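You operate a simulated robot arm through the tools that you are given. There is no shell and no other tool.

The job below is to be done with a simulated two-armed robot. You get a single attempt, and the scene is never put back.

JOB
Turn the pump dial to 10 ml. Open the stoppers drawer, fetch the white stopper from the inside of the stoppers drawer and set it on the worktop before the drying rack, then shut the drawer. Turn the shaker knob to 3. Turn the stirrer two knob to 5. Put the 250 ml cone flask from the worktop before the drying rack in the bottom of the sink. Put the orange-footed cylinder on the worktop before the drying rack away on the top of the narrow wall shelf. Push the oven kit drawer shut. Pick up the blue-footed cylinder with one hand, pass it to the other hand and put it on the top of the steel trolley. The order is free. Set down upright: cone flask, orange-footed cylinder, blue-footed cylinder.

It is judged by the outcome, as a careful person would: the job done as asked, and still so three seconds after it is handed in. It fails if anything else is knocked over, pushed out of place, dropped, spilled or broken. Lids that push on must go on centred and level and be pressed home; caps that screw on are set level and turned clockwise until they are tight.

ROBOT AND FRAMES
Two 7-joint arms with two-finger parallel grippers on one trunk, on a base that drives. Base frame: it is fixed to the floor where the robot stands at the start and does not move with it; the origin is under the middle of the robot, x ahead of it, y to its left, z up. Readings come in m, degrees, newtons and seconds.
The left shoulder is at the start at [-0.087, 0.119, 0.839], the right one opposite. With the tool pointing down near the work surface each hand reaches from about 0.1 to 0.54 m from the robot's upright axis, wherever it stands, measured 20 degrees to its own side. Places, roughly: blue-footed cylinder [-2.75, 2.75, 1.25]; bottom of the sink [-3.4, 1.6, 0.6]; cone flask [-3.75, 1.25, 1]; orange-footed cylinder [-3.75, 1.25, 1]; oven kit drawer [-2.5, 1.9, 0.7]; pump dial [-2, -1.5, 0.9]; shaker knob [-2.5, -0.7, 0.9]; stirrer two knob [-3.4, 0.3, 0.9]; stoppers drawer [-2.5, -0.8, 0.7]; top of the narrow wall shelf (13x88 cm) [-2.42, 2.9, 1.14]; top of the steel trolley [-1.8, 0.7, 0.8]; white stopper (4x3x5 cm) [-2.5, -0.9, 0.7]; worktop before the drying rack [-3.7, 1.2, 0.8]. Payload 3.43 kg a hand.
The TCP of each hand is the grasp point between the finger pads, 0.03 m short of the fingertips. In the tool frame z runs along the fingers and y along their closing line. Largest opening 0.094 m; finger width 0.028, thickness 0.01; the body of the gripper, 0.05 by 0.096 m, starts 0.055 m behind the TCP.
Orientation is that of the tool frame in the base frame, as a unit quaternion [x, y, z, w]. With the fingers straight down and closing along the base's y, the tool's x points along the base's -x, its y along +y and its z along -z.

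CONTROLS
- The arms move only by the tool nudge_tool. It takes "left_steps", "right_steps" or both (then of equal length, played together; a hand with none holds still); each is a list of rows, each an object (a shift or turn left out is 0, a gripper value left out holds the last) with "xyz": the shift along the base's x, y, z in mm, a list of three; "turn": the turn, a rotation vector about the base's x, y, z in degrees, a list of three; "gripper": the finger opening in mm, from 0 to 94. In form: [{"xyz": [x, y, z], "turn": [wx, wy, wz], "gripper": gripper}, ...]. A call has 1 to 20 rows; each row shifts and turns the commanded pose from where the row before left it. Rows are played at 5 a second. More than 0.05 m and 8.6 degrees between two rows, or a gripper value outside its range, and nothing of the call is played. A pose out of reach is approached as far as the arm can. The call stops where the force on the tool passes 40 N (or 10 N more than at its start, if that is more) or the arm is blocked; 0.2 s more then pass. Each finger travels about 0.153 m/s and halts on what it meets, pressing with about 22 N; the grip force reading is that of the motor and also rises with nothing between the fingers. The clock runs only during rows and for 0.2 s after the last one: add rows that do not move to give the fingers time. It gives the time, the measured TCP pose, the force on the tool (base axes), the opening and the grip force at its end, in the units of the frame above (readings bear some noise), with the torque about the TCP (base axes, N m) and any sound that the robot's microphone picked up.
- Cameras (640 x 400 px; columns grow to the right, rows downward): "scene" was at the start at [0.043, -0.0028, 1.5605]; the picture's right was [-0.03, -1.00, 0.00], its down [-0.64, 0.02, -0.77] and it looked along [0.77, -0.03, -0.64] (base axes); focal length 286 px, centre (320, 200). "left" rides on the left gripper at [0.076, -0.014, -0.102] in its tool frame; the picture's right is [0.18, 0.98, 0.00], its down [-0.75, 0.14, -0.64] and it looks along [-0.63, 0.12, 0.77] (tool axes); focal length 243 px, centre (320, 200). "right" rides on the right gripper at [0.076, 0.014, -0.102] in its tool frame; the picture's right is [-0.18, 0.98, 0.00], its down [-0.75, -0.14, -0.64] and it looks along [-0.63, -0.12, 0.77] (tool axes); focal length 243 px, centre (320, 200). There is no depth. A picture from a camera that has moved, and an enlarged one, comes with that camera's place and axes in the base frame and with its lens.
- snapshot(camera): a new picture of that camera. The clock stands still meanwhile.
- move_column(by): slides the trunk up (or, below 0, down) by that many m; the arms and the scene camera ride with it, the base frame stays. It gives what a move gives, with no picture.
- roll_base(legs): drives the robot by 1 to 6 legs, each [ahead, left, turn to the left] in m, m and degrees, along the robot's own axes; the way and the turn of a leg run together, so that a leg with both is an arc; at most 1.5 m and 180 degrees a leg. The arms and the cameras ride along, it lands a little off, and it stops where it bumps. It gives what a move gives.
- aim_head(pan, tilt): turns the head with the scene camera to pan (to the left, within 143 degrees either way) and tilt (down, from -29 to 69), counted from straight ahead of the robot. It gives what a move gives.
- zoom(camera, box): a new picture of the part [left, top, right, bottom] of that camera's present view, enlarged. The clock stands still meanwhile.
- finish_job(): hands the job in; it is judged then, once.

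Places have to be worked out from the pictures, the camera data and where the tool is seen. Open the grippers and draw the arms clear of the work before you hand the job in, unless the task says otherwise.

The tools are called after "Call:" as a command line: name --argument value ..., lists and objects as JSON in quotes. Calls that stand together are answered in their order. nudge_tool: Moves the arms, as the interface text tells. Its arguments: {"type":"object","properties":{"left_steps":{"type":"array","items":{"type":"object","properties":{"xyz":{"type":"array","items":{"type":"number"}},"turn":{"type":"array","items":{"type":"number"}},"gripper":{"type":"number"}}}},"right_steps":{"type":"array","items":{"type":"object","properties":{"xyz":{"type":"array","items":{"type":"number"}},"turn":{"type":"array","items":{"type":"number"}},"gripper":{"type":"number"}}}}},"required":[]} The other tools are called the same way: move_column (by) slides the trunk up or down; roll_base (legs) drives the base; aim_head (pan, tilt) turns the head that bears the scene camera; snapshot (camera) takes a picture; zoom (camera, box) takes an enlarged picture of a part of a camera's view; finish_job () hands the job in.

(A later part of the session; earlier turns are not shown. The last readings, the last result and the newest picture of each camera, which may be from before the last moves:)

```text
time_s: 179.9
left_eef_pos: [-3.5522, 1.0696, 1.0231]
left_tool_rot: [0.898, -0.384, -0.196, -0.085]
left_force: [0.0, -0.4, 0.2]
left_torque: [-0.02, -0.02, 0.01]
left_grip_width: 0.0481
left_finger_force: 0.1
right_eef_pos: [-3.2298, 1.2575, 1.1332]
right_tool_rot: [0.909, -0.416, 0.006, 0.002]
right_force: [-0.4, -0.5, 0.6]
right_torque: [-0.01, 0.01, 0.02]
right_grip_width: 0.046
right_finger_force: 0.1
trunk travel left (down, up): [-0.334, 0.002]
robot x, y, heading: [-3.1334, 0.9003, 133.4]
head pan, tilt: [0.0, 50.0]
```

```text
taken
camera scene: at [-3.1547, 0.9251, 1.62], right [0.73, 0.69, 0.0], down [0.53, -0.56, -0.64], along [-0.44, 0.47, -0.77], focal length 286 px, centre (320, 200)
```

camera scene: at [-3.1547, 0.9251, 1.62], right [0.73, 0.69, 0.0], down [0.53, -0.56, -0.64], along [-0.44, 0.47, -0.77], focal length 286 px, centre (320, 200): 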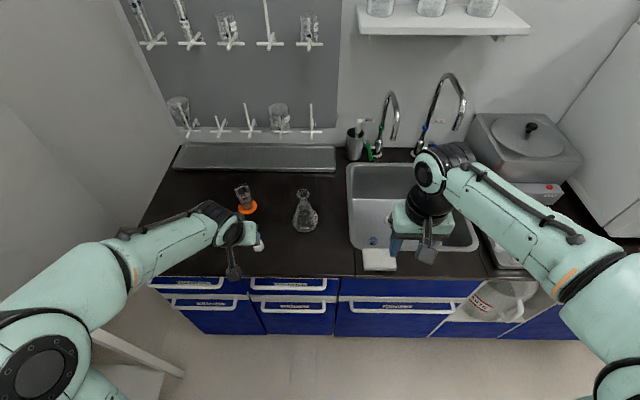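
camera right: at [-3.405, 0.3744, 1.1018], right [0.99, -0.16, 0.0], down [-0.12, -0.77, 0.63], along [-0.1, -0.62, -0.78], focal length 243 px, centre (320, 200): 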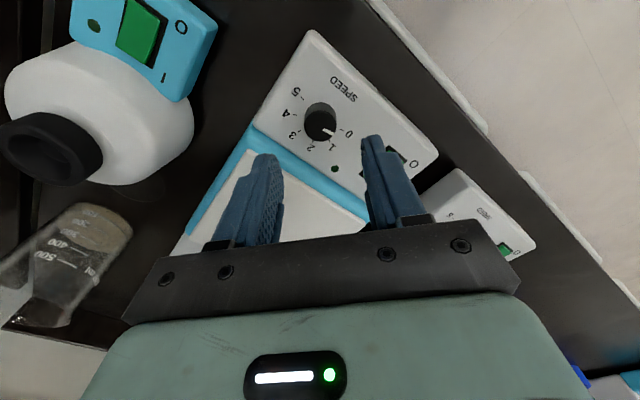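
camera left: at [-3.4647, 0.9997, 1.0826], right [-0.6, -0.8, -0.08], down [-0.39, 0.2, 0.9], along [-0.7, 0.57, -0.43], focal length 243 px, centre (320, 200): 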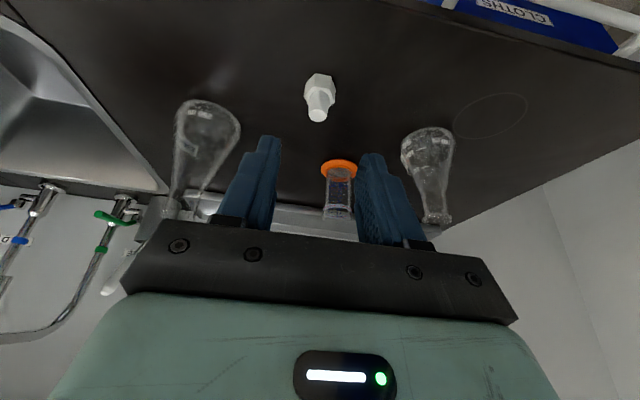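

The stopper stands on the worktop. Next the 250 ml flask with the left hand (still tilted 25°): I shift the base right and forward so the flask lies ~0.53 m ahead, 0.17 m left.

Call:
roll_base --legs '[[0.05, -0.12, 0]]'

Call:
snapshot --camera "scene"

Call:
snapshot --camera "left"

```text
time_s: 181.6
left_eef_pos: [-3.5025, 1.1849, 1.0214]
left_tool_rot: [0.898, -0.383, -0.197, -0.086]
left_force: [-0.9, 0.0, 0.7]
left_torque: [-0.04, -0.01, -0.01]
left_grip_width: 0.0476
left_finger_force: 0.0
right_eef_pos: [-3.1805, 1.3716, 1.1321]
right_tool_rot: [0.91, -0.415, 0.007, 0.002]
right_force: [-0.2, -0.6, -0.6]
right_torque: [0.01, 0.06, 0.02]
right_grip_width: 0.0462
right_finger_force: 0.0
trunk travel left (down, up): [-0.334, 0.002]
robot x, y, heading: [-3.0809, 1.0188, 133.5]
head pan, tilt: [0.0, 50.0]
```

```text
taken
camera scene: at [-3.1033, 1.041, 1.6199], right [0.72, 0.69, 0.0], down [0.53, -0.56, -0.64], along [-0.44, 0.47, -0.77], focal length 286 px, centre (320, 200)
```

scene: 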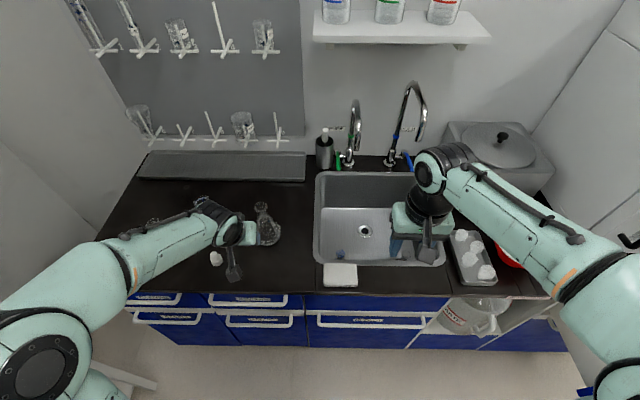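

```text
taken
camera left: at [-3.4138, 1.1154, 1.0823], right [-0.59, -0.8, -0.08], down [-0.39, 0.2, 0.9], along [-0.7, 0.56, -0.43], focal length 243 px, centre (320, 200)
```

left: 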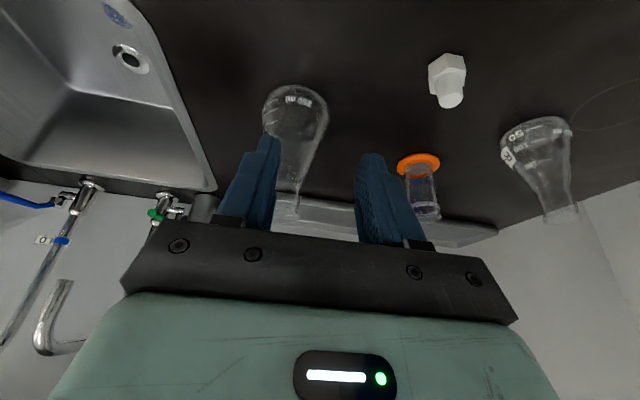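

Call:
zoom --camera "left" --box '[220, 70, 380, 230]'

Call:
zoom --camera "scene" --box '[200, 190, 320, 270]'

```text
2.50 times, centred on (300, 150) of left
camera zoom: at [-3.4138, 1.1154, 1.0823], right [-0.59, -0.8, -0.08], down [-0.39, 0.2, 0.9], along [-0.7, 0.56, -0.43], focal length 606 px, centre (370, 325)
```

zoom: 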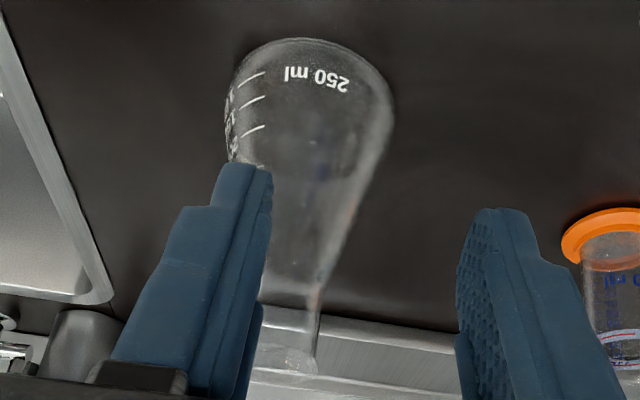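

```text
5.00 times, centred on (260, 230) of scene
camera zoom: at [-3.1033, 1.041, 1.6199], right [0.72, 0.69, 0.0], down [0.53, -0.56, -0.64], along [-0.44, 0.47, -0.77], focal length 1432 px, centre (620, 50)
```

zoom: 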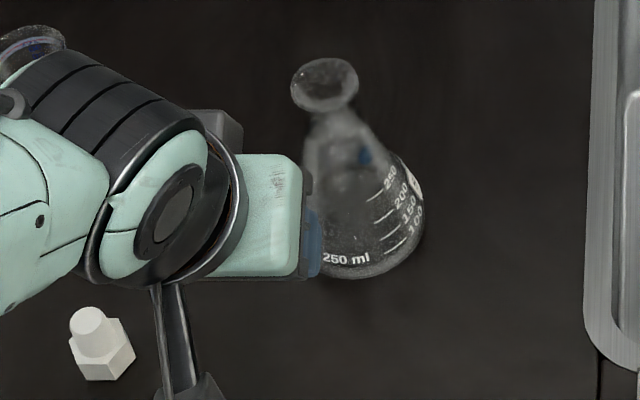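

Flask rim triangulates to (-3.570, 1.289, 0.988). I open to 70 mm, rise and move above the neck.

Call:
nudge_tool --left_steps '[{"xyz": [0, 0, 35], "gripper": 70}, {"xyz": [-15, 24, 0]}, {"xyz": [-16, 25, 0]}, {"xyz": [-16, 25, 0]}, {"xyz": [-15.5, 26, 0]}, {}]'

Call:
snapshot --camera "left"

Call:
zoom --camera "scene" --box '[200, 180, 320, 270]'

```text
time_s: 183.0
left_eef_pos: [-3.564, 1.2865, 1.0594]
left_tool_rot: [0.898, -0.384, -0.196, -0.085]
left_force: [0.6, 0.9, 0.1]
left_torque: [0.02, -0.01, 0.03]
left_grip_width: 0.0698
left_finger_force: 0.1
right_eef_pos: [-3.1788, 1.3722, 1.1349]
right_tool_rot: [0.91, -0.414, 0.006, 0.003]
right_force: [0.1, 0.6, 0.0]
right_torque: [-0.03, 0.01, -0.02]
right_grip_width: 0.0458
right_finger_force: 0.1
trunk travel left (down, up): [-0.334, 0.002]
robot x, y, heading: [-3.0828, 1.0148, 133.7]
head pan, tilt: [0.0, 50.0]
```

```text
taken
camera left: at [-3.4763, 1.2153, 1.1196], right [-0.59, -0.8, -0.08], down [-0.39, 0.2, 0.9], along [-0.7, 0.57, -0.43], focal length 243 px, centre (320, 200)
```

left: 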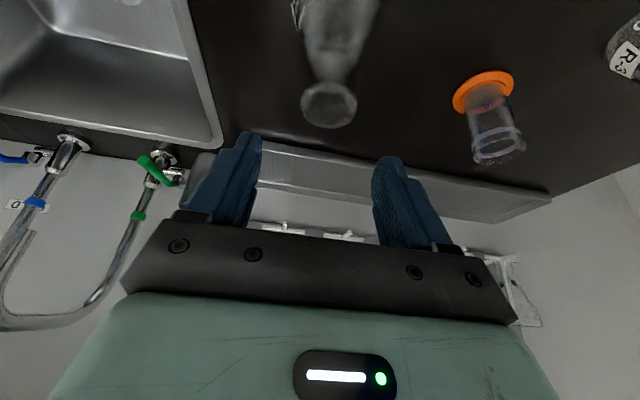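

```text
4.44 times, centred on (260, 225) of scene
camera zoom: at [-3.1031, 1.0404, 1.6199], right [0.72, 0.69, 0.0], down [0.53, -0.55, -0.64], along [-0.44, 0.47, -0.77], focal length 1273 px, centre (587, 89)
```

zoom: 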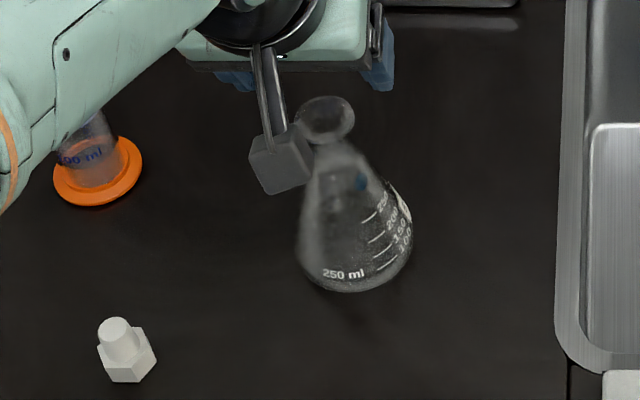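

Aligned. I descend to neck height (z≈0.982).

Call:
nudge_tool --left_steps '[{"xyz": [-1, 0, -30]}, {"xyz": [0, 0, -25]}, {"xyz": [0, 0, -22]}, {}]'

Call:
snapshot --camera "left"

Call:
zoom --camera "scene" --box '[200, 180, 320, 270]'

```text
time_s: 184.0
left_eef_pos: [-3.5647, 1.2845, 0.9797]
left_tool_rot: [0.898, -0.384, -0.196, -0.085]
left_force: [-0.7, -0.5, -0.1]
left_torque: [0.02, -0.01, -0.01]
left_grip_width: 0.07
left_finger_force: 0.0
right_eef_pos: [-3.179, 1.3727, 1.1341]
right_tool_rot: [0.909, -0.416, 0.006, 0.003]
right_force: [-0.1, -0.3, 0.6]
right_torque: [0.03, -0.03, 0.01]
right_grip_width: 0.046
right_finger_force: 0.1
trunk travel left (down, up): [-0.334, 0.002]
robot x, y, heading: [-3.0842, 1.0235, 133.7]
head pan, tilt: [0.0, 50.0]
```

```text
taken
camera left: at [-3.4773, 1.2149, 1.0412], right [-0.59, -0.8, -0.08], down [-0.39, 0.2, 0.9], along [-0.7, 0.56, -0.43], focal length 243 px, centre (320, 200)
```

left: 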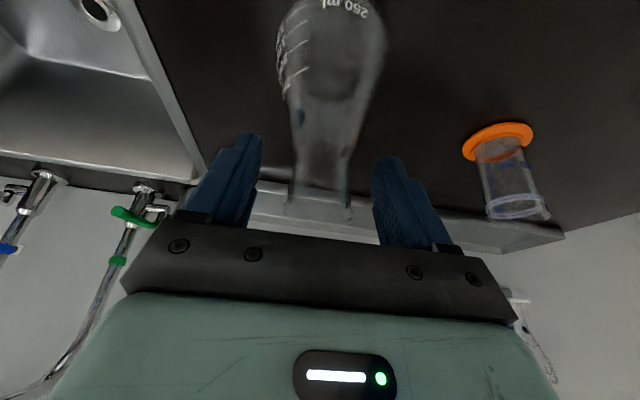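

```text
4.44 times, centred on (260, 225) of scene
camera zoom: at [-3.1033, 1.0409, 1.62], right [0.72, 0.69, 0.0], down [0.53, -0.56, -0.64], along [-0.44, 0.47, -0.77], focal length 1273 px, centre (587, 89)
```

zoom: 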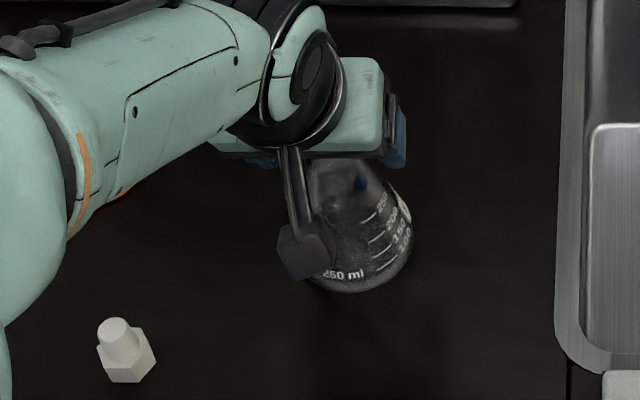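

The neck is between the pads. I close.

Call:
nudge_tool --left_steps '[{"gripper": 45}, {"gripper": 20}, {}, {}, {}]'

Call:
snapshot --camera "left"

```text
time_s: 185.2
left_eef_pos: [-3.5648, 1.286, 0.9804]
left_tool_rot: [0.899, -0.383, -0.197, -0.085]
left_force: [-0.9, -1.6, 0.6]
left_torque: [0.02, 0.01, 0.0]
left_grip_width: 0.039
left_finger_force: 22.4
right_eef_pos: [-3.1788, 1.3722, 1.1323]
right_tool_rot: [0.909, -0.416, 0.006, 0.002]
right_force: [0.1, 1.1, -0.2]
right_torque: [0.01, 0.02, 0.01]
right_grip_width: 0.0459
right_finger_force: 0.0
trunk travel left (down, up): [-0.334, 0.002]
robot x, y, heading: [-3.0823, 1.021, 133.5]
head pan, tilt: [0.0, 50.0]
```

```text
taken
camera left: at [-3.4772, 1.215, 1.0415], right [-0.59, -0.8, -0.08], down [-0.39, 0.2, 0.9], along [-0.7, 0.56, -0.43], focal length 243 px, centre (320, 200)
```

left: 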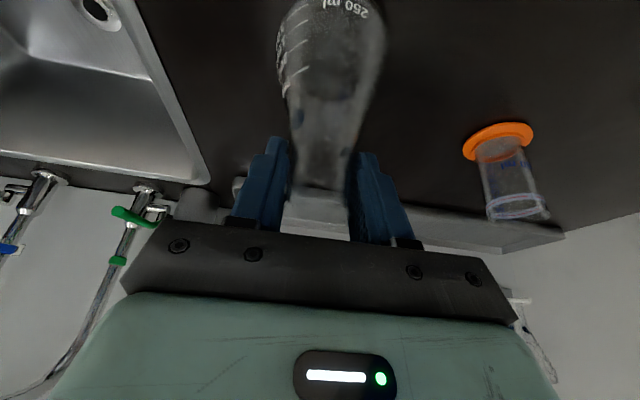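

Gripped at 39 mm. I lift 11 cm, check that the flask hangs upright, then shift the base right over the sink.

Call:
nudge_tool --left_steps '[{"xyz": [0, 0, 10]}, {"xyz": [0, 0, 25]}, {"xyz": [0, 0, 35]}, {"xyz": [3, -3, 40]}, {}]'

Call:
roll_base --legs '[[0, -0.28, 0]]'

Call:
snapshot --camera "scene"

Call:
snapshot --camera "left"

```text
time_s: 186.4
left_eef_pos: [-3.562, 1.2836, 1.0875]
left_tool_rot: [0.898, -0.383, -0.197, -0.086]
left_force: [0.1, -0.7, -1.0]
left_torque: [-0.03, 0.0, 0.03]
left_grip_width: 0.0388
left_finger_force: 21.9
right_eef_pos: [-3.1792, 1.3735, 1.1336]
right_tool_rot: [0.91, -0.415, 0.007, 0.002]
right_force: [0.4, -0.2, -0.6]
right_torque: [-0.01, 0.0, 0.02]
right_grip_width: 0.0462
right_finger_force: 0.1
trunk travel left (down, up): [-0.334, 0.002]
robot x, y, heading: [-3.0833, 1.0208, 133.6]
head pan, tilt: [0.0, 50.0]
```

```text
time_s: 189.5
left_eef_pos: [-3.3588, 1.4753, 1.0879]
left_tool_rot: [0.9, -0.381, -0.196, -0.084]
left_force: [-0.6, 0.6, -1.2]
left_torque: [-0.01, 0.02, 0.01]
left_grip_width: 0.0386
left_finger_force: 21.9
right_eef_pos: [-2.9779, 1.566, 1.1328]
right_tool_rot: [0.911, -0.413, 0.007, 0.003]
right_force: [-0.1, -0.4, 0.7]
right_torque: [0.02, 0.0, 0.0]
right_grip_width: 0.046
right_finger_force: 0.1
trunk travel left (down, up): [-0.334, 0.002]
robot x, y, heading: [-2.879, 1.21, 134.0]
head pan, tilt: [0.0, 50.0]
```

```text
taken
camera scene: at [-2.9004, 1.2355, 1.62], right [0.72, 0.69, 0.0], down [0.53, -0.55, -0.64], along [-0.45, 0.46, -0.77], focal length 286 px, centre (320, 200)
```

scene: 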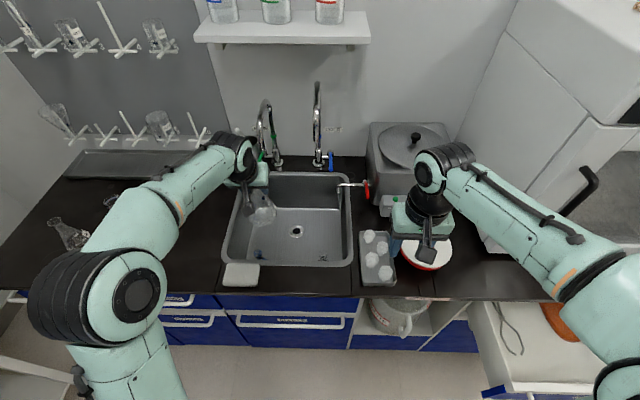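

```text
taken
camera left: at [-3.2726, 1.4043, 1.1492], right [-0.59, -0.8, -0.08], down [-0.39, 0.2, 0.9], along [-0.71, 0.56, -0.43], focal length 243 px, centre (320, 200)
```

left: 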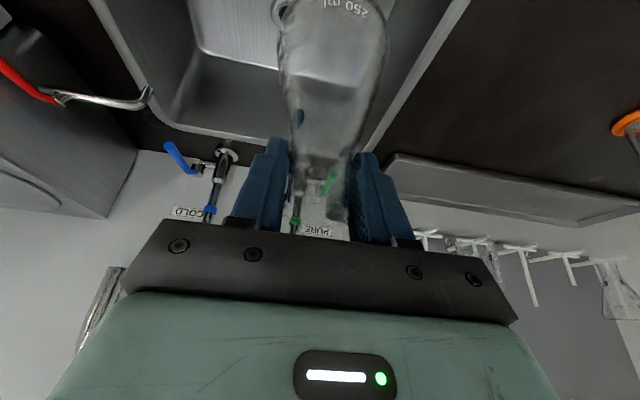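

Call:
zoom --camera "scene" --box '[210, 150, 370, 290]'

Call:
snapshot --camera "right"

```text
2.86 times, centred on (290, 220) of scene
camera zoom: at [-2.9004, 1.2355, 1.62], right [0.72, 0.69, 0.0], down [0.53, -0.55, -0.64], along [-0.45, 0.46, -0.77], focal length 818 px, centre (406, 143)
```

zoom: 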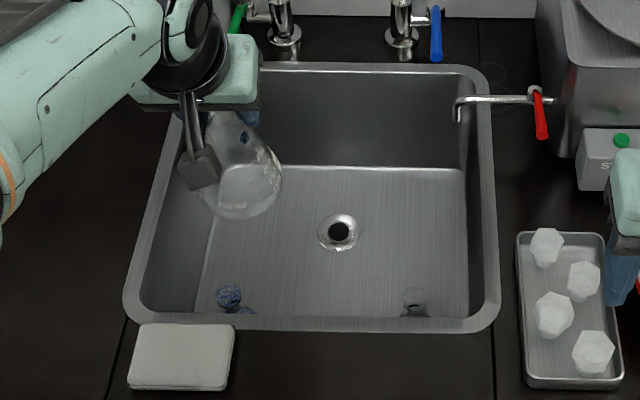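

```text
taken
camera right: at [-2.9393, 1.5011, 1.2378], right [-0.86, -0.51, 0.0], down [-0.4, 0.67, 0.63], along [-0.32, 0.54, -0.78], focal length 243 px, centre (320, 200)
```

right: 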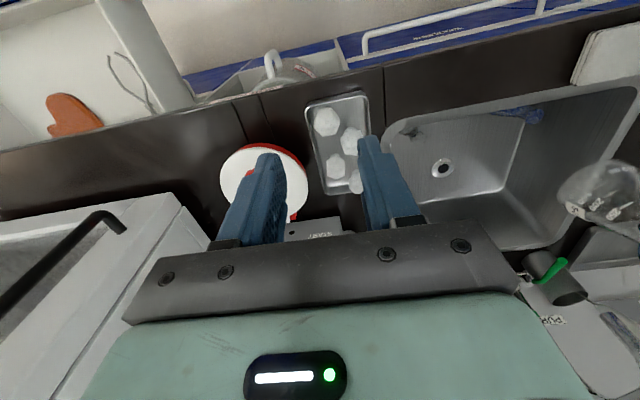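

The sink has a blue item at front-left and another item front-right, with the drain further back. I choose the clear spot between them at (-3.365, 1.547), and adjust the base slightly right/forward to put the flask above it.

Call:
roll_base --legs '[[0.05, -0.045, 0]]'

Call:
snapshot --camera "scene"

Call:
zoom --camera "scene" --box '[190, 150, 350, 290]'

```text
time_s: 190.6
left_eef_pos: [-3.3629, 1.5395, 1.0881]
left_tool_rot: [0.9, -0.38, -0.197, -0.084]
left_force: [0.5, 0.2, -1.5]
left_torque: [0.0, -0.02, 0.0]
left_grip_width: 0.0388
left_finger_force: 21.5
right_eef_pos: [-2.9808, 1.6322, 1.1323]
right_tool_rot: [0.911, -0.412, 0.007, 0.003]
right_force: [-0.2, -0.1, -0.4]
right_torque: [-0.03, -0.02, -0.01]
right_grip_width: 0.0457
right_finger_force: 0.1
trunk travel left (down, up): [-0.334, 0.002]
robot x, y, heading: [-2.8822, 1.2782, 134.0]
head pan, tilt: [0.0, 50.0]
```

```text
taken
camera scene: at [-2.9022, 1.3012, 1.6198], right [0.72, 0.69, 0.0], down [0.53, -0.55, -0.64], along [-0.45, 0.46, -0.77], focal length 286 px, centre (320, 200)
```

scene: 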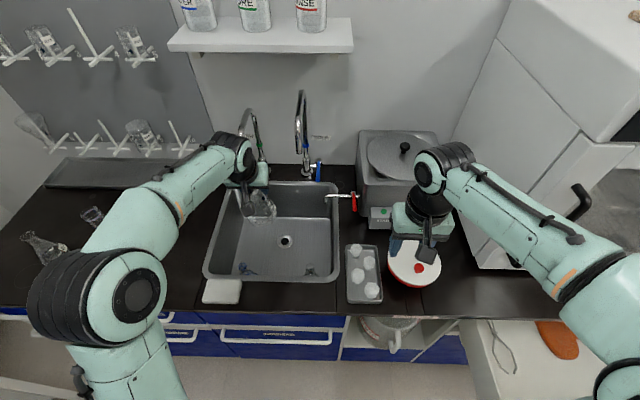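

```text
2.86 times, centred on (270, 220) of scene
camera zoom: at [-2.9022, 1.3012, 1.6198], right [0.72, 0.69, 0.0], down [0.53, -0.55, -0.64], along [-0.45, 0.46, -0.77], focal length 818 px, centre (463, 143)
```

zoom: 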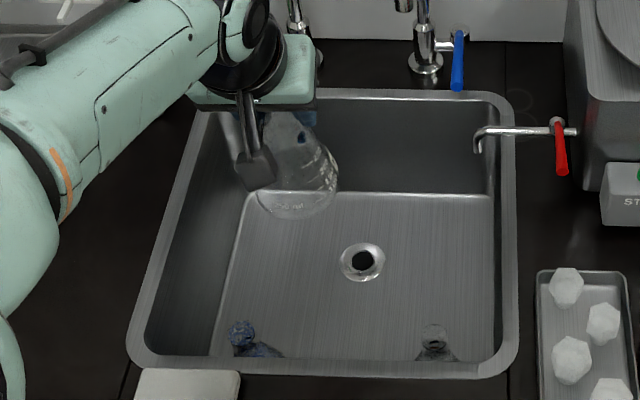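

Flask axis is over the chosen spot. I lower half-way and check forearm clearance over the counter.

Call:
nudge_tool --left_steps '[{"xyz": [0, 0, -40]}, {"xyz": [0, 0, -40]}, {"xyz": [0, 0, -40]}, {"xyz": [0, 0, -40]}, {}]'

Call:
snapshot --camera "scene"

Call:
snapshot --camera "left"

Call:
snapshot --camera "right"

```text
time_s: 191.8
left_eef_pos: [-3.3655, 1.5409, 0.9269]
left_tool_rot: [0.9, -0.379, -0.197, -0.084]
left_force: [-0.8, 0.9, -0.4]
left_torque: [-0.03, -0.01, -0.02]
left_grip_width: 0.0386
left_finger_force: 22.1
right_eef_pos: [-2.9798, 1.6322, 1.1332]
right_tool_rot: [0.911, -0.412, 0.007, 0.002]
right_force: [0.4, -1.0, -0.2]
right_torque: [0.02, 0.0, -0.02]
right_grip_width: 0.0457
right_finger_force: 0.0
trunk travel left (down, up): [-0.334, 0.002]
robot x, y, heading: [-2.8821, 1.2742, 133.9]
head pan, tilt: [0.0, 50.0]
```

```text
taken
camera scene: at [-2.9023, 1.3011, 1.62], right [0.72, 0.69, 0.0], down [0.53, -0.55, -0.64], along [-0.45, 0.46, -0.77], focal length 286 px, centre (320, 200)
```

scene: 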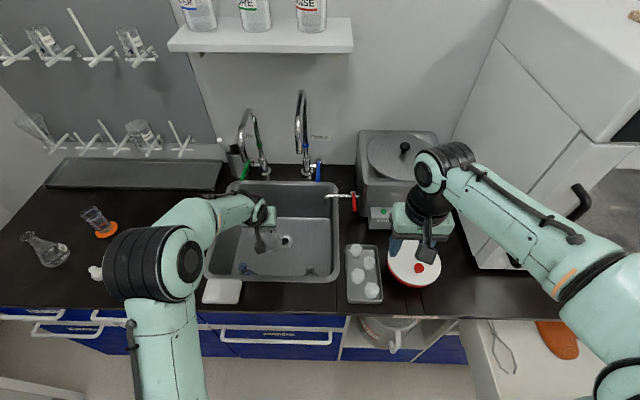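

```text
taken
camera left: at [-3.2781, 1.4712, 0.9874], right [-0.59, -0.81, -0.08], down [-0.39, 0.2, 0.9], along [-0.71, 0.56, -0.43], focal length 243 px, centre (320, 200)
```

left: 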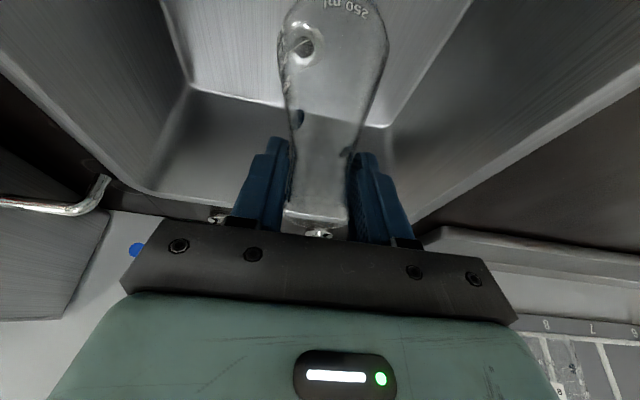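

```text
taken
camera right: at [-2.9415, 1.5665, 1.2379], right [-0.86, -0.51, 0.0], down [-0.4, 0.67, 0.63], along [-0.32, 0.54, -0.78], focal length 243 px, centre (320, 200)
```

right: 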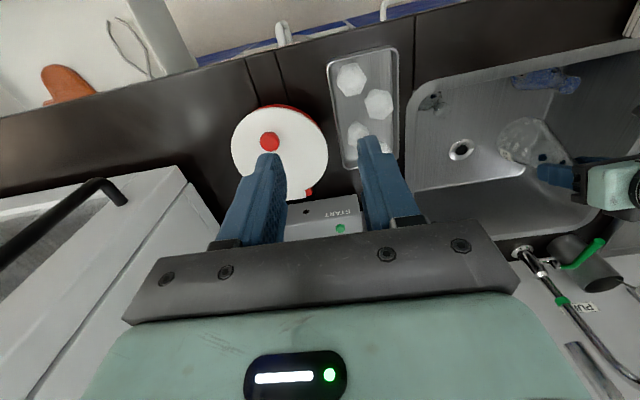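

Forearm is well clear. I continue lowering into the basin.

Call:
nudge_tool --left_steps '[{"xyz": [0, 0, -35]}, {"xyz": [0, 0, -35]}, {"xyz": [0, 0, -30]}, {}]'

Call:
snapshot --camera "scene"

Call:
zoom --camera "right" --box '[400, 50, 640, 220]'

Call:
snapshot --camera "left"

```text
time_s: 192.8
left_eef_pos: [-3.3644, 1.5417, 0.8267]
left_tool_rot: [0.9, -0.38, -0.197, -0.083]
left_force: [0.2, 0.2, -0.5]
left_torque: [0.0, -0.01, -0.02]
left_grip_width: 0.0387
left_finger_force: 22.3
right_eef_pos: [-2.9795, 1.6315, 1.1332]
right_tool_rot: [0.911, -0.412, 0.007, 0.002]
right_force: [-0.4, 0.0, -0.1]
right_torque: [-0.01, -0.02, 0.03]
right_grip_width: 0.0461
right_finger_force: 0.0
trunk travel left (down, up): [-0.334, 0.002]
robot x, y, heading: [-2.88, 1.2794, 133.9]
head pan, tilt: [0.0, 50.0]
```

```text
taken
camera scene: at [-2.9024, 1.3011, 1.62], right [0.72, 0.69, 0.0], down [0.53, -0.55, -0.64], along [-0.45, 0.46, -0.77], focal length 286 px, centre (320, 200)
```

scene: 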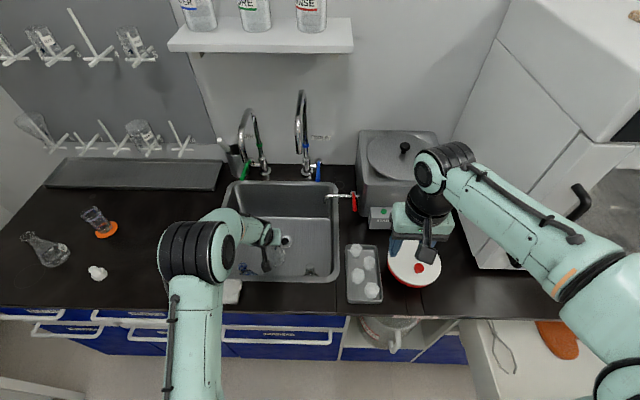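

```text
2.35 times, centred on (520, 135) of right
camera zoom: at [-2.9416, 1.5666, 1.2379], right [-0.86, -0.51, 0.0], down [-0.4, 0.67, 0.63], along [-0.32, 0.54, -0.78], focal length 571 px, centre (-151, 353)
```

zoom: 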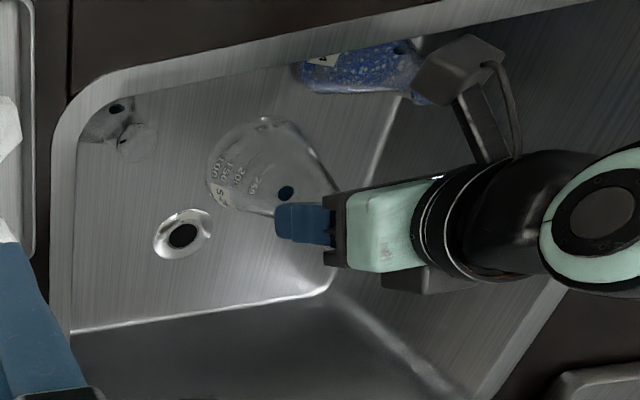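

```text
taken
camera left: at [-3.2763, 1.4722, 0.8883], right [-0.59, -0.81, -0.08], down [-0.39, 0.2, 0.9], along [-0.71, 0.56, -0.43], focal length 243 px, centre (320, 200)
```

left: 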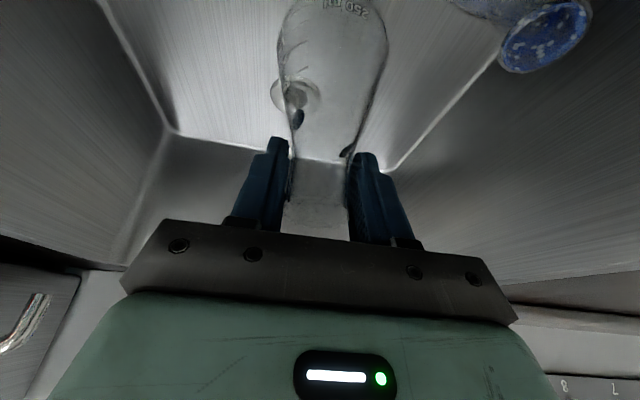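

Spot is clear of the mug, drain and the corner item. I lower in small steps to contact.

Call:
nudge_tool --left_steps '[{"xyz": [0, 0, -10]}, {"xyz": [0, 0, -10]}, {"xyz": [0, 0, -8]}, {}]'

Call:
zoom --camera "right" --box '[400, 50, 640, 220]'

```text
time_s: 193.8
left_eef_pos: [-3.3628, 1.5409, 0.8003]
left_tool_rot: [0.9, -0.38, -0.196, -0.085]
left_force: [0.7, -1.0, -1.3]
left_torque: [0.0, 0.01, -0.04]
left_grip_width: 0.0385
left_finger_force: 21.9
right_eef_pos: [-2.9796, 1.6335, 1.1331]
right_tool_rot: [0.911, -0.412, 0.007, 0.002]
right_force: [-0.3, 0.1, -0.2]
right_torque: [0.02, -0.02, 0.02]
right_grip_width: 0.0459
right_finger_force: 0.0
trunk travel left (down, up): [-0.334, 0.002]
robot x, y, heading: [-2.8817, 1.2827, 134.2]
head pan, tilt: [0.0, 50.0]
```

```text
2.35 times, centred on (520, 135) of right
camera zoom: at [-2.9417, 1.5667, 1.2379], right [-0.86, -0.51, 0.0], down [-0.4, 0.67, 0.63], along [-0.32, 0.54, -0.78], focal length 571 px, centre (-151, 353)
```

zoom: 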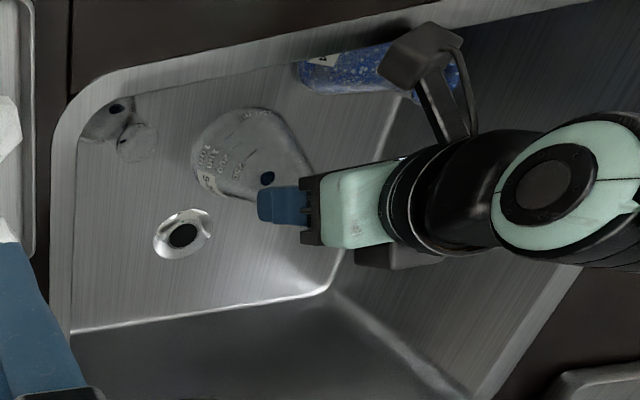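

The left camera bracket will come close to the front rim, so I move 12 mm further from it and then lower to contact.

Call:
nudge_tool --left_steps '[{"xyz": [-8.4, 8.6, 0]}, {"xyz": [0, 0, -6]}, {"xyz": [0, 0, -5]}, {}]'

Call:
nudge_tool --left_steps '[{"xyz": [0, 0, -3]}, {"xyz": [0, 0, -3]}, {}]'

```text
time_s: 194.9
left_eef_pos: [-3.373, 1.5496, 0.794]
left_tool_rot: [0.899, -0.379, -0.2, -0.086]
left_force: [-0.8, -1.0, 15.1]
left_torque: [-1.54, -1.83, -0.08]
left_grip_width: 0.0385
left_finger_force: 22.1
right_eef_pos: [-2.98, 1.632, 1.1329]
right_tool_rot: [0.911, -0.413, 0.007, 0.003]
right_force: [-0.4, 0.4, 0.1]
right_torque: [-0.02, 0.04, -0.02]
right_grip_width: 0.046
right_finger_force: 0.0
trunk travel left (down, up): [-0.334, 0.002]
robot x, y, heading: [-2.8846, 1.2805, 134.0]
head pan, tilt: [0.0, 50.0]
stopped in row 4 (left hand): the force on the tool passed its limit at 42 N (the readings are from after the stop); the commanded pose is now the measured one
```

```text
time_s: 195.3
left_eef_pos: [-3.3743, 1.5498, 0.7906]
left_tool_rot: [0.9, -0.38, -0.199, -0.085]
left_force: [0.3, -0.4, -0.8]
left_torque: [-0.04, -0.01, -0.04]
left_grip_width: 0.0384
left_finger_force: 22.1
right_eef_pos: [-2.9813, 1.6326, 1.1324]
right_tool_rot: [0.911, -0.412, 0.008, 0.002]
right_force: [0.4, -0.3, 0.6]
right_torque: [-0.02, -0.01, -0.01]
right_grip_width: 0.046
right_finger_force: 0.0
trunk travel left (down, up): [-0.334, 0.002]
robot x, y, heading: [-2.8847, 1.2806, 134.1]
head pan, tilt: [0.0, 50.0]
stopped in row 2 (left hand): the force on the tool passed its limit at 45 N (the readings are from after the stop); the commanded pose is now the measured one
```

The contact torque shows the camera bracket touched the front rim (not the flask), so the tilted grip won't do. I lift out, go back to the worktop, set the flask down and regrip it with a vertical hand.

Call:
nudge_tool --left_steps '[{"xyz": [0, 0, 20]}, {"xyz": [0, 0, 40]}, {"xyz": [0, 0, 45]}, {"xyz": [0, 0, 45]}, {"xyz": [0, 0, 45]}, {"xyz": [0, 0, 45]}, {"xyz": [0, 0, 45]}, {"xyz": [0, 0, 15]}, {}]'

Call:
snapshot --camera "scene"

Call:
snapshot --camera "left"

```text
time_s: 197.3
left_eef_pos: [-3.3736, 1.5517, 1.0953]
left_tool_rot: [0.9, -0.378, -0.201, -0.086]
left_force: [0.0, 0.1, -1.2]
left_torque: [-0.02, 0.03, -0.02]
left_grip_width: 0.0382
left_finger_force: 21.7
right_eef_pos: [-2.9804, 1.6315, 1.1334]
right_tool_rot: [0.911, -0.411, 0.008, 0.002]
right_force: [0.1, 0.5, 0.3]
right_torque: [-0.01, -0.01, 0.0]
right_grip_width: 0.0462
right_finger_force: 0.0
trunk travel left (down, up): [-0.334, 0.002]
robot x, y, heading: [-2.8813, 1.2779, 133.7]
head pan, tilt: [0.0, 50.0]
```

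```text
taken
camera scene: at [-2.9026, 1.3011, 1.62], right [0.72, 0.69, 0.0], down [0.53, -0.55, -0.64], along [-0.45, 0.46, -0.77], focal length 286 px, centre (320, 200)
```

scene: 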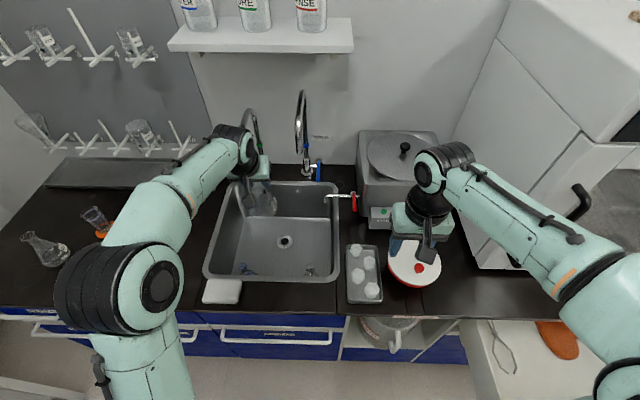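

```text
taken
camera left: at [-3.285, 1.4822, 1.1542], right [-0.59, -0.81, -0.08], down [-0.39, 0.19, 0.9], along [-0.71, 0.56, -0.43], focal length 243 px, centre (320, 200)
```

left: 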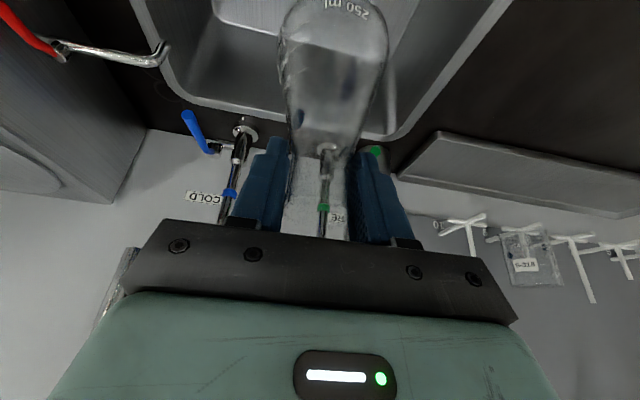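

Call:
nudge_tool --left_steps '[{"xyz": [14, -14.3, 0]}, {"xyz": [10, -10, 0]}, {}]'

Call:
roll_base --legs '[[0, 0.31, 0]]'

Call:
snapshot --camera "scene"

Call:
snapshot --camera "left"

```text
time_s: 198.1
left_eef_pos: [-3.3493, 1.5265, 1.0935]
left_tool_rot: [0.899, -0.379, -0.201, -0.086]
left_force: [0.3, 0.3, -0.8]
left_torque: [-0.03, -0.03, -0.02]
left_grip_width: 0.0384
left_finger_force: 22.1
right_eef_pos: [-2.981, 1.6332, 1.1343]
right_tool_rot: [0.911, -0.413, 0.007, 0.002]
right_force: [-0.1, 0.1, -0.8]
right_torque: [-0.01, 0.0, 0.01]
right_grip_width: 0.0461
right_finger_force: 0.0
trunk travel left (down, up): [-0.334, 0.002]
robot x, y, heading: [-2.8824, 1.2742, 134.2]
head pan, tilt: [0.0, 50.0]
```

```text
time_s: 201.4
left_eef_pos: [-3.5719, 1.3105, 1.0935]
left_tool_rot: [0.9, -0.378, -0.201, -0.084]
left_force: [0.7, -0.4, -0.7]
left_torque: [-0.01, -0.02, 0.01]
left_grip_width: 0.0385
left_finger_force: 22.1
right_eef_pos: [-3.2032, 1.4172, 1.1334]
right_tool_rot: [0.912, -0.41, 0.008, 0.002]
right_force: [-0.5, 0.3, 0.2]
right_torque: [0.03, 0.01, -0.01]
right_grip_width: 0.0461
right_finger_force: 0.0
trunk travel left (down, up): [-0.334, 0.002]
robot x, y, heading: [-3.1016, 1.0661, 134.2]
head pan, tilt: [0.0, 50.0]
```

```text
taken
camera scene: at [-3.1238, 1.0865, 1.62], right [0.72, 0.7, 0.0], down [0.53, -0.55, -0.64], along [-0.45, 0.46, -0.77], focal length 286 px, centre (320, 200)
```

scene: 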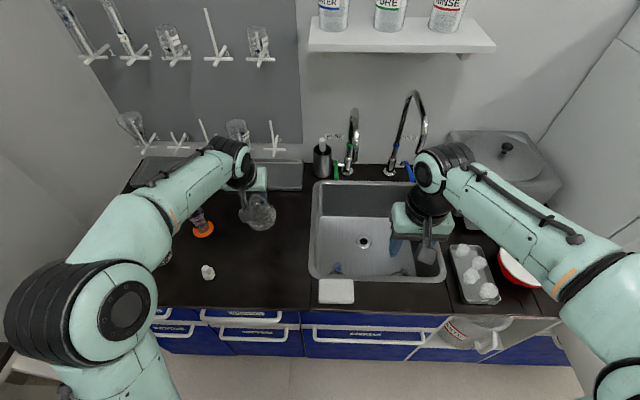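

```text
taken
camera left: at [-3.4833, 1.2409, 1.1532], right [-0.58, -0.81, -0.08], down [-0.39, 0.19, 0.9], along [-0.71, 0.56, -0.43], focal length 243 px, centre (320, 200)
```

left: 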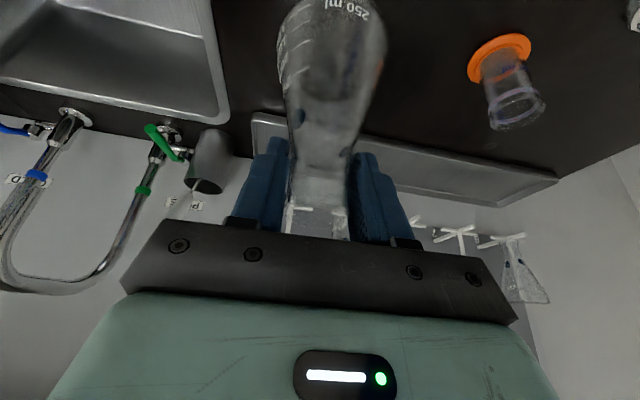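

I bring it 3 cm closer and lower onto the worktop in small steps.

Call:
nudge_tool --left_steps '[{"xyz": [10.5, -10.7, -30]}, {"xyz": [10.5, -10.7, -35]}, {"xyz": [0, 0, -25]}, {"xyz": [0, 0, -12]}, {}]'

Call:
nudge_tool --left_steps '[{"xyz": [0, 0, -3]}, {"xyz": [0, 0, -3]}, {"xyz": [0, 0, -3]}, {}]'

```text
time_s: 202.6
left_eef_pos: [-3.5511, 1.2896, 0.9894]
left_tool_rot: [0.9, -0.378, -0.201, -0.085]
left_force: [0.7, 0.3, -0.9]
left_torque: [0.03, -0.01, 0.0]
left_grip_width: 0.0383
left_finger_force: 22.3
right_eef_pos: [-3.203, 1.4172, 1.1324]
right_tool_rot: [0.912, -0.41, 0.006, 0.002]
right_force: [-0.4, 0.1, -0.4]
right_torque: [0.0, 0.0, 0.0]
right_grip_width: 0.0462
right_finger_force: 0.1
trunk travel left (down, up): [-0.334, 0.002]
robot x, y, heading: [-3.1025, 1.059, 134.1]
head pan, tilt: [0.0, 50.0]
```

```text
time_s: 203.6
left_eef_pos: [-3.5505, 1.2891, 0.9815]
left_tool_rot: [0.9, -0.377, -0.201, -0.086]
left_force: [0.1, 0.2, 0.7]
left_torque: [-0.04, 0.02, -0.03]
left_grip_width: 0.0385
left_finger_force: 21.9
right_eef_pos: [-3.2027, 1.418, 1.1338]
right_tool_rot: [0.912, -0.41, 0.007, 0.002]
right_force: [0.0, 0.0, -0.1]
right_torque: [-0.01, 0.01, 0.0]
right_grip_width: 0.0459
right_finger_force: 0.0
trunk travel left (down, up): [-0.334, 0.002]
robot x, y, heading: [-3.1038, 1.0609, 134.3]
head pan, tilt: [0.0, 50.0]
```

Call:
nudge_tool --left_steps '[{"xyz": [0, 0, -1.5]}, {"xyz": [0, 0, -1.5]}, {}]'

Call:
zoom --camera "scene" --box '[200, 170, 320, 260]'

```text
time_s: 204.4
left_eef_pos: [-3.5524, 1.2903, 0.9816]
left_tool_rot: [0.9, -0.377, -0.203, -0.087]
left_force: [0.7, -1.6, 18.5]
left_torque: [-0.23, -0.56, 0.0]
left_grip_width: 0.0382
left_finger_force: 22.1
right_eef_pos: [-3.2018, 1.4158, 1.1336]
right_tool_rot: [0.912, -0.41, 0.007, 0.002]
right_force: [-0.5, 0.1, 1.0]
right_torque: [-0.01, -0.03, 0.01]
right_grip_width: 0.0461
right_finger_force: 0.0
trunk travel left (down, up): [-0.334, 0.002]
robot x, y, heading: [-3.1033, 1.0649, 134.3]
head pan, tilt: [0.0, 50.0]
```

```text
4.44 times, centred on (260, 215) of scene
camera zoom: at [-3.1223, 1.0855, 1.6201], right [0.72, 0.7, 0.0], down [0.53, -0.55, -0.64], along [-0.45, 0.46, -0.77], focal length 1273 px, centre (587, 133)
```

zoom: 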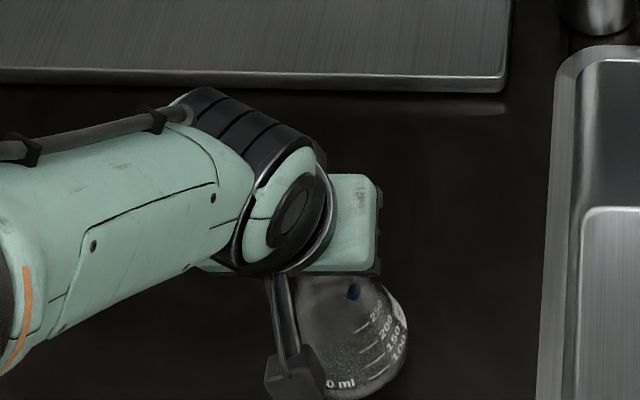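

Contact. I ease off slightly, open, and lift away.

Call:
nudge_tool --left_steps '[{"xyz": [0, 0, 1.5]}, {"gripper": 50}, {"gripper": 72}, {}, {"xyz": [0, 0, 30]}, {"xyz": [0, 0, 40]}, {"xyz": [0, 0, 20]}, {}]'

Call:
snapshot --camera "scene"

Call:
snapshot --camera "left"

```text
time_s: 206.2
left_eef_pos: [-3.5513, 1.2878, 1.0723]
left_tool_rot: [0.9, -0.377, -0.201, -0.084]
left_force: [0.3, 0.0, 0.1]
left_torque: [0.02, 0.0, 0.02]
left_grip_width: 0.072
left_finger_force: 0.0
right_eef_pos: [-3.2028, 1.4175, 1.1338]
right_tool_rot: [0.912, -0.41, 0.007, 0.004]
right_force: [0.0, 0.0, 0.0]
right_torque: [-0.02, 0.02, -0.01]
right_grip_width: 0.046
right_finger_force: 0.2
trunk travel left (down, up): [-0.334, 0.002]
robot x, y, heading: [-3.1028, 1.0624, 133.9]
head pan, tilt: [0.0, 50.0]
```

```text
taken
camera scene: at [-3.1237, 1.0865, 1.62], right [0.72, 0.7, 0.0], down [0.53, -0.55, -0.64], along [-0.45, 0.46, -0.77], focal length 286 px, centre (320, 200)
```

scene: 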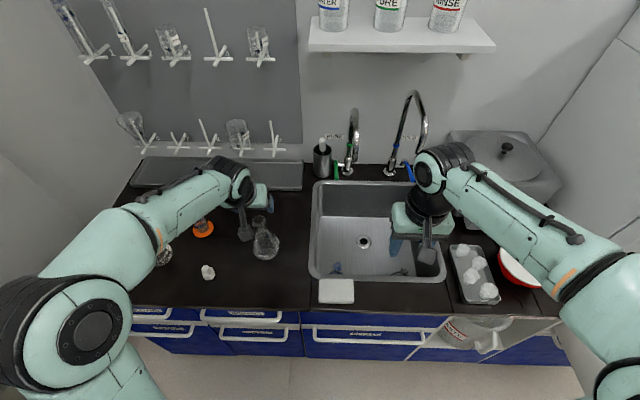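

```text
taken
camera left: at [-3.4626, 1.2184, 1.132], right [-0.58, -0.81, -0.08], down [-0.39, 0.19, 0.9], along [-0.71, 0.56, -0.43], focal length 243 px, centre (320, 200)
```

left: 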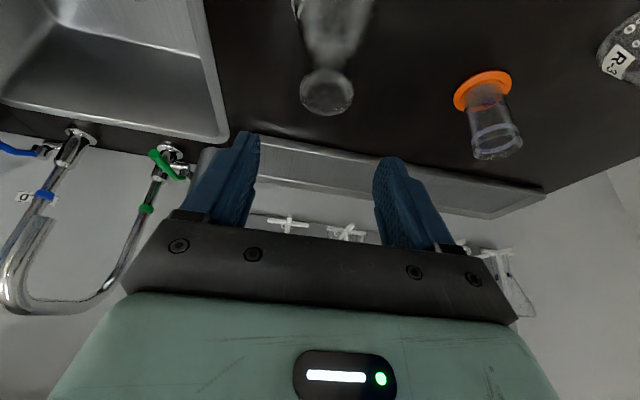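

The flask stands upright. I untilt the left hand to vertical and re-locate the rim.

Call:
nudge_tool --left_steps '[{"xyz": [0, 0, 15], "turn": [-6.06, -5.86, 0]}, {"turn": [-6.06, -5.86, 0]}, {"turn": [-6.06, -5.86, 0]}, {}]'

Call:
snapshot --camera "left"

Call:
zoom --camera "scene" --box '[200, 180, 320, 270]'

```text
time_s: 207.2
left_eef_pos: [-3.5495, 1.2882, 1.0854]
left_tool_rot: [0.922, -0.387, 0.001, 0.001]
left_force: [0.5, 1.3, 0.2]
left_torque: [0.03, 0.03, -0.03]
left_grip_width: 0.0721
left_finger_force: 0.0
right_eef_pos: [-3.2035, 1.4156, 1.1336]
right_tool_rot: [0.912, -0.41, 0.007, 0.002]
right_force: [-0.1, -0.2, -0.2]
right_torque: [-0.03, 0.04, 0.02]
right_grip_width: 0.0459
right_finger_force: 0.1
trunk travel left (down, up): [-0.334, 0.002]
robot x, y, heading: [-3.1021, 1.0642, 134.5]
head pan, tilt: [0.0, 50.0]
```

```text
taken
camera left: at [-3.4872, 1.2451, 1.188], right [-0.57, -0.82, 0.0], down [-0.63, 0.44, 0.64], along [-0.53, 0.37, -0.77], focal length 243 px, centre (320, 200)
```

left: 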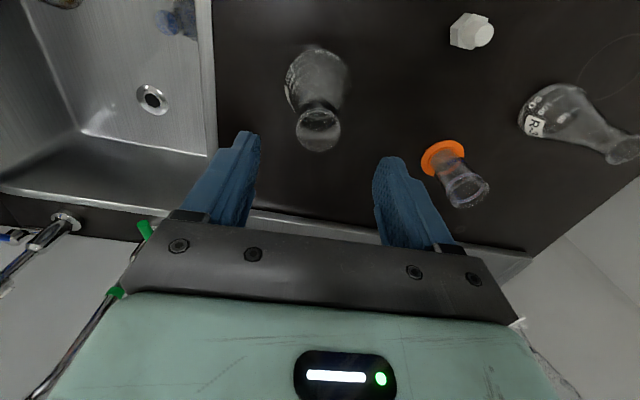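

```text
4.44 times, centred on (260, 225) of scene
camera zoom: at [-3.1233, 1.0861, 1.62], right [0.72, 0.7, 0.0], down [0.53, -0.55, -0.64], along [-0.45, 0.46, -0.77], focal length 1273 px, centre (587, 89)
```

zoom: 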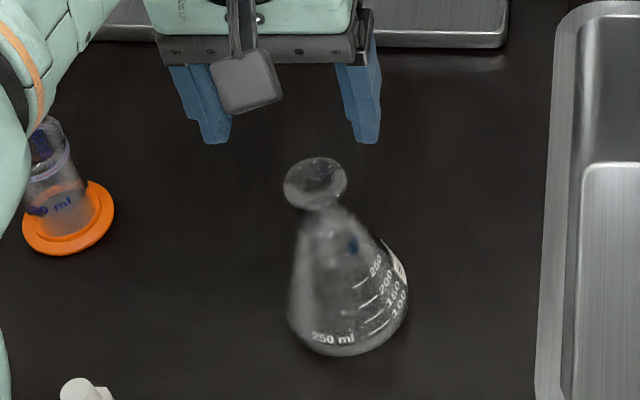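

Both views agree: rim at (-3.560, 1.296, 0.988). I centre and descend to z≈0.983.

Call:
nudge_tool --left_steps '[{"xyz": [-10.5, 7.5, 0]}, {"xyz": [0, 0, -35]}, {"xyz": [0, 0, -35]}, {"xyz": [0, 0, -20]}, {"xyz": [0, 0, -11]}, {}]'

Call:
snapshot --camera "left"

```text
time_s: 208.6
left_eef_pos: [-3.561, 1.2957, 0.9842]
left_tool_rot: [0.922, -0.387, 0.001, 0.001]
left_force: [0.3, -0.4, 0.0]
left_torque: [0.01, 0.04, -0.02]
left_grip_width: 0.0721
left_finger_force: 0.0
right_eef_pos: [-3.2022, 1.4163, 1.1333]
right_tool_rot: [0.912, -0.41, 0.007, 0.002]
right_force: [0.3, 0.2, 1.0]
right_torque: [0.03, -0.02, -0.02]
right_grip_width: 0.0459
right_finger_force: 0.0
trunk travel left (down, up): [-0.334, 0.002]
robot x, y, heading: [-3.1007, 1.0611, 134.0]
head pan, tilt: [0.0, 50.0]
```

```text
taken
camera left: at [-3.4977, 1.2521, 1.0868], right [-0.57, -0.82, 0.0], down [-0.63, 0.44, 0.64], along [-0.53, 0.37, -0.77], focal length 243 px, centre (320, 200)
```

left: 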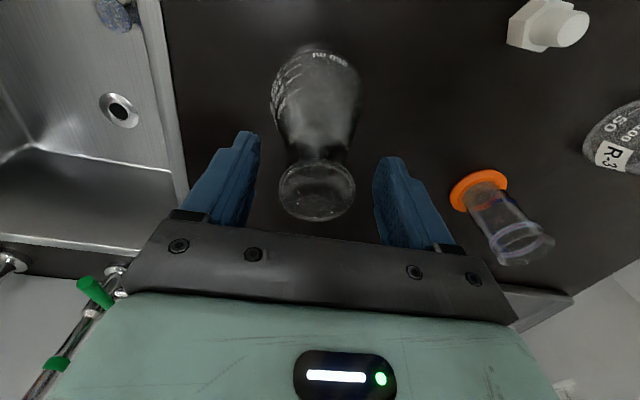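

Centred. I close, lift, and verify.

Call:
nudge_tool --left_steps '[{"gripper": 48}, {"gripper": 20}, {}, {}, {}, {"xyz": [0, 0, 10]}, {"xyz": [0, 0, 25]}, {"xyz": [0, 0, 35]}, {"xyz": [0, 0, 35]}, {}]'

Call:
snapshot --camera "scene"

Call:
snapshot --camera "left"

```text
time_s: 210.8
left_eef_pos: [-3.562, 1.2969, 1.0916]
left_tool_rot: [0.922, -0.386, 0.001, 0.001]
left_force: [1.0, 0.1, -1.3]
left_torque: [0.03, -0.01, -0.02]
left_grip_width: 0.0361
left_finger_force: 21.7
right_eef_pos: [-3.2033, 1.4176, 1.1343]
right_tool_rot: [0.912, -0.41, 0.008, 0.002]
right_force: [0.5, -0.3, 0.1]
right_torque: [0.01, -0.01, 0.0]
right_grip_width: 0.0461
right_finger_force: 0.1
trunk travel left (down, up): [-0.334, 0.002]
robot x, y, heading: [-3.1053, 1.0638, 134.4]
head pan, tilt: [0.0, 50.0]
```

```text
taken
camera scene: at [-3.1239, 1.0866, 1.6199], right [0.72, 0.7, 0.0], down [0.53, -0.55, -0.64], along [-0.45, 0.46, -0.77], focal length 286 px, centre (320, 200)
```

scene: 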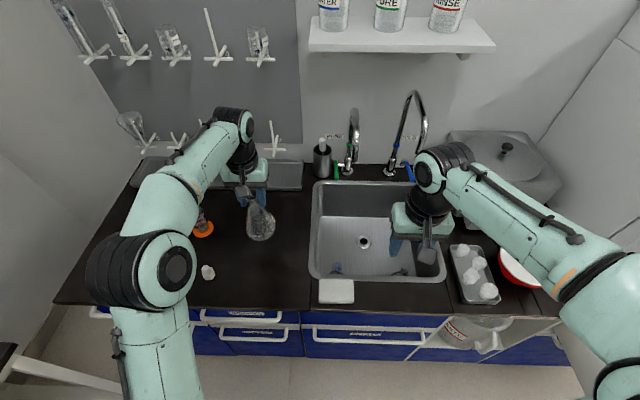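

```text
taken
camera left: at [-3.4975, 1.2537, 1.1929], right [-0.57, -0.82, 0.0], down [-0.63, 0.44, 0.64], along [-0.53, 0.37, -0.77], focal length 243 px, centre (320, 200)
```

left: 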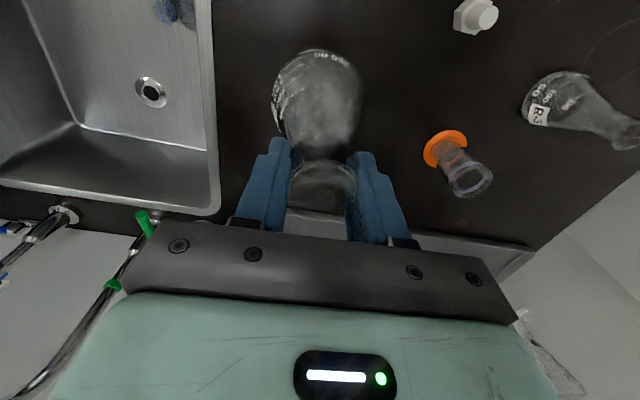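

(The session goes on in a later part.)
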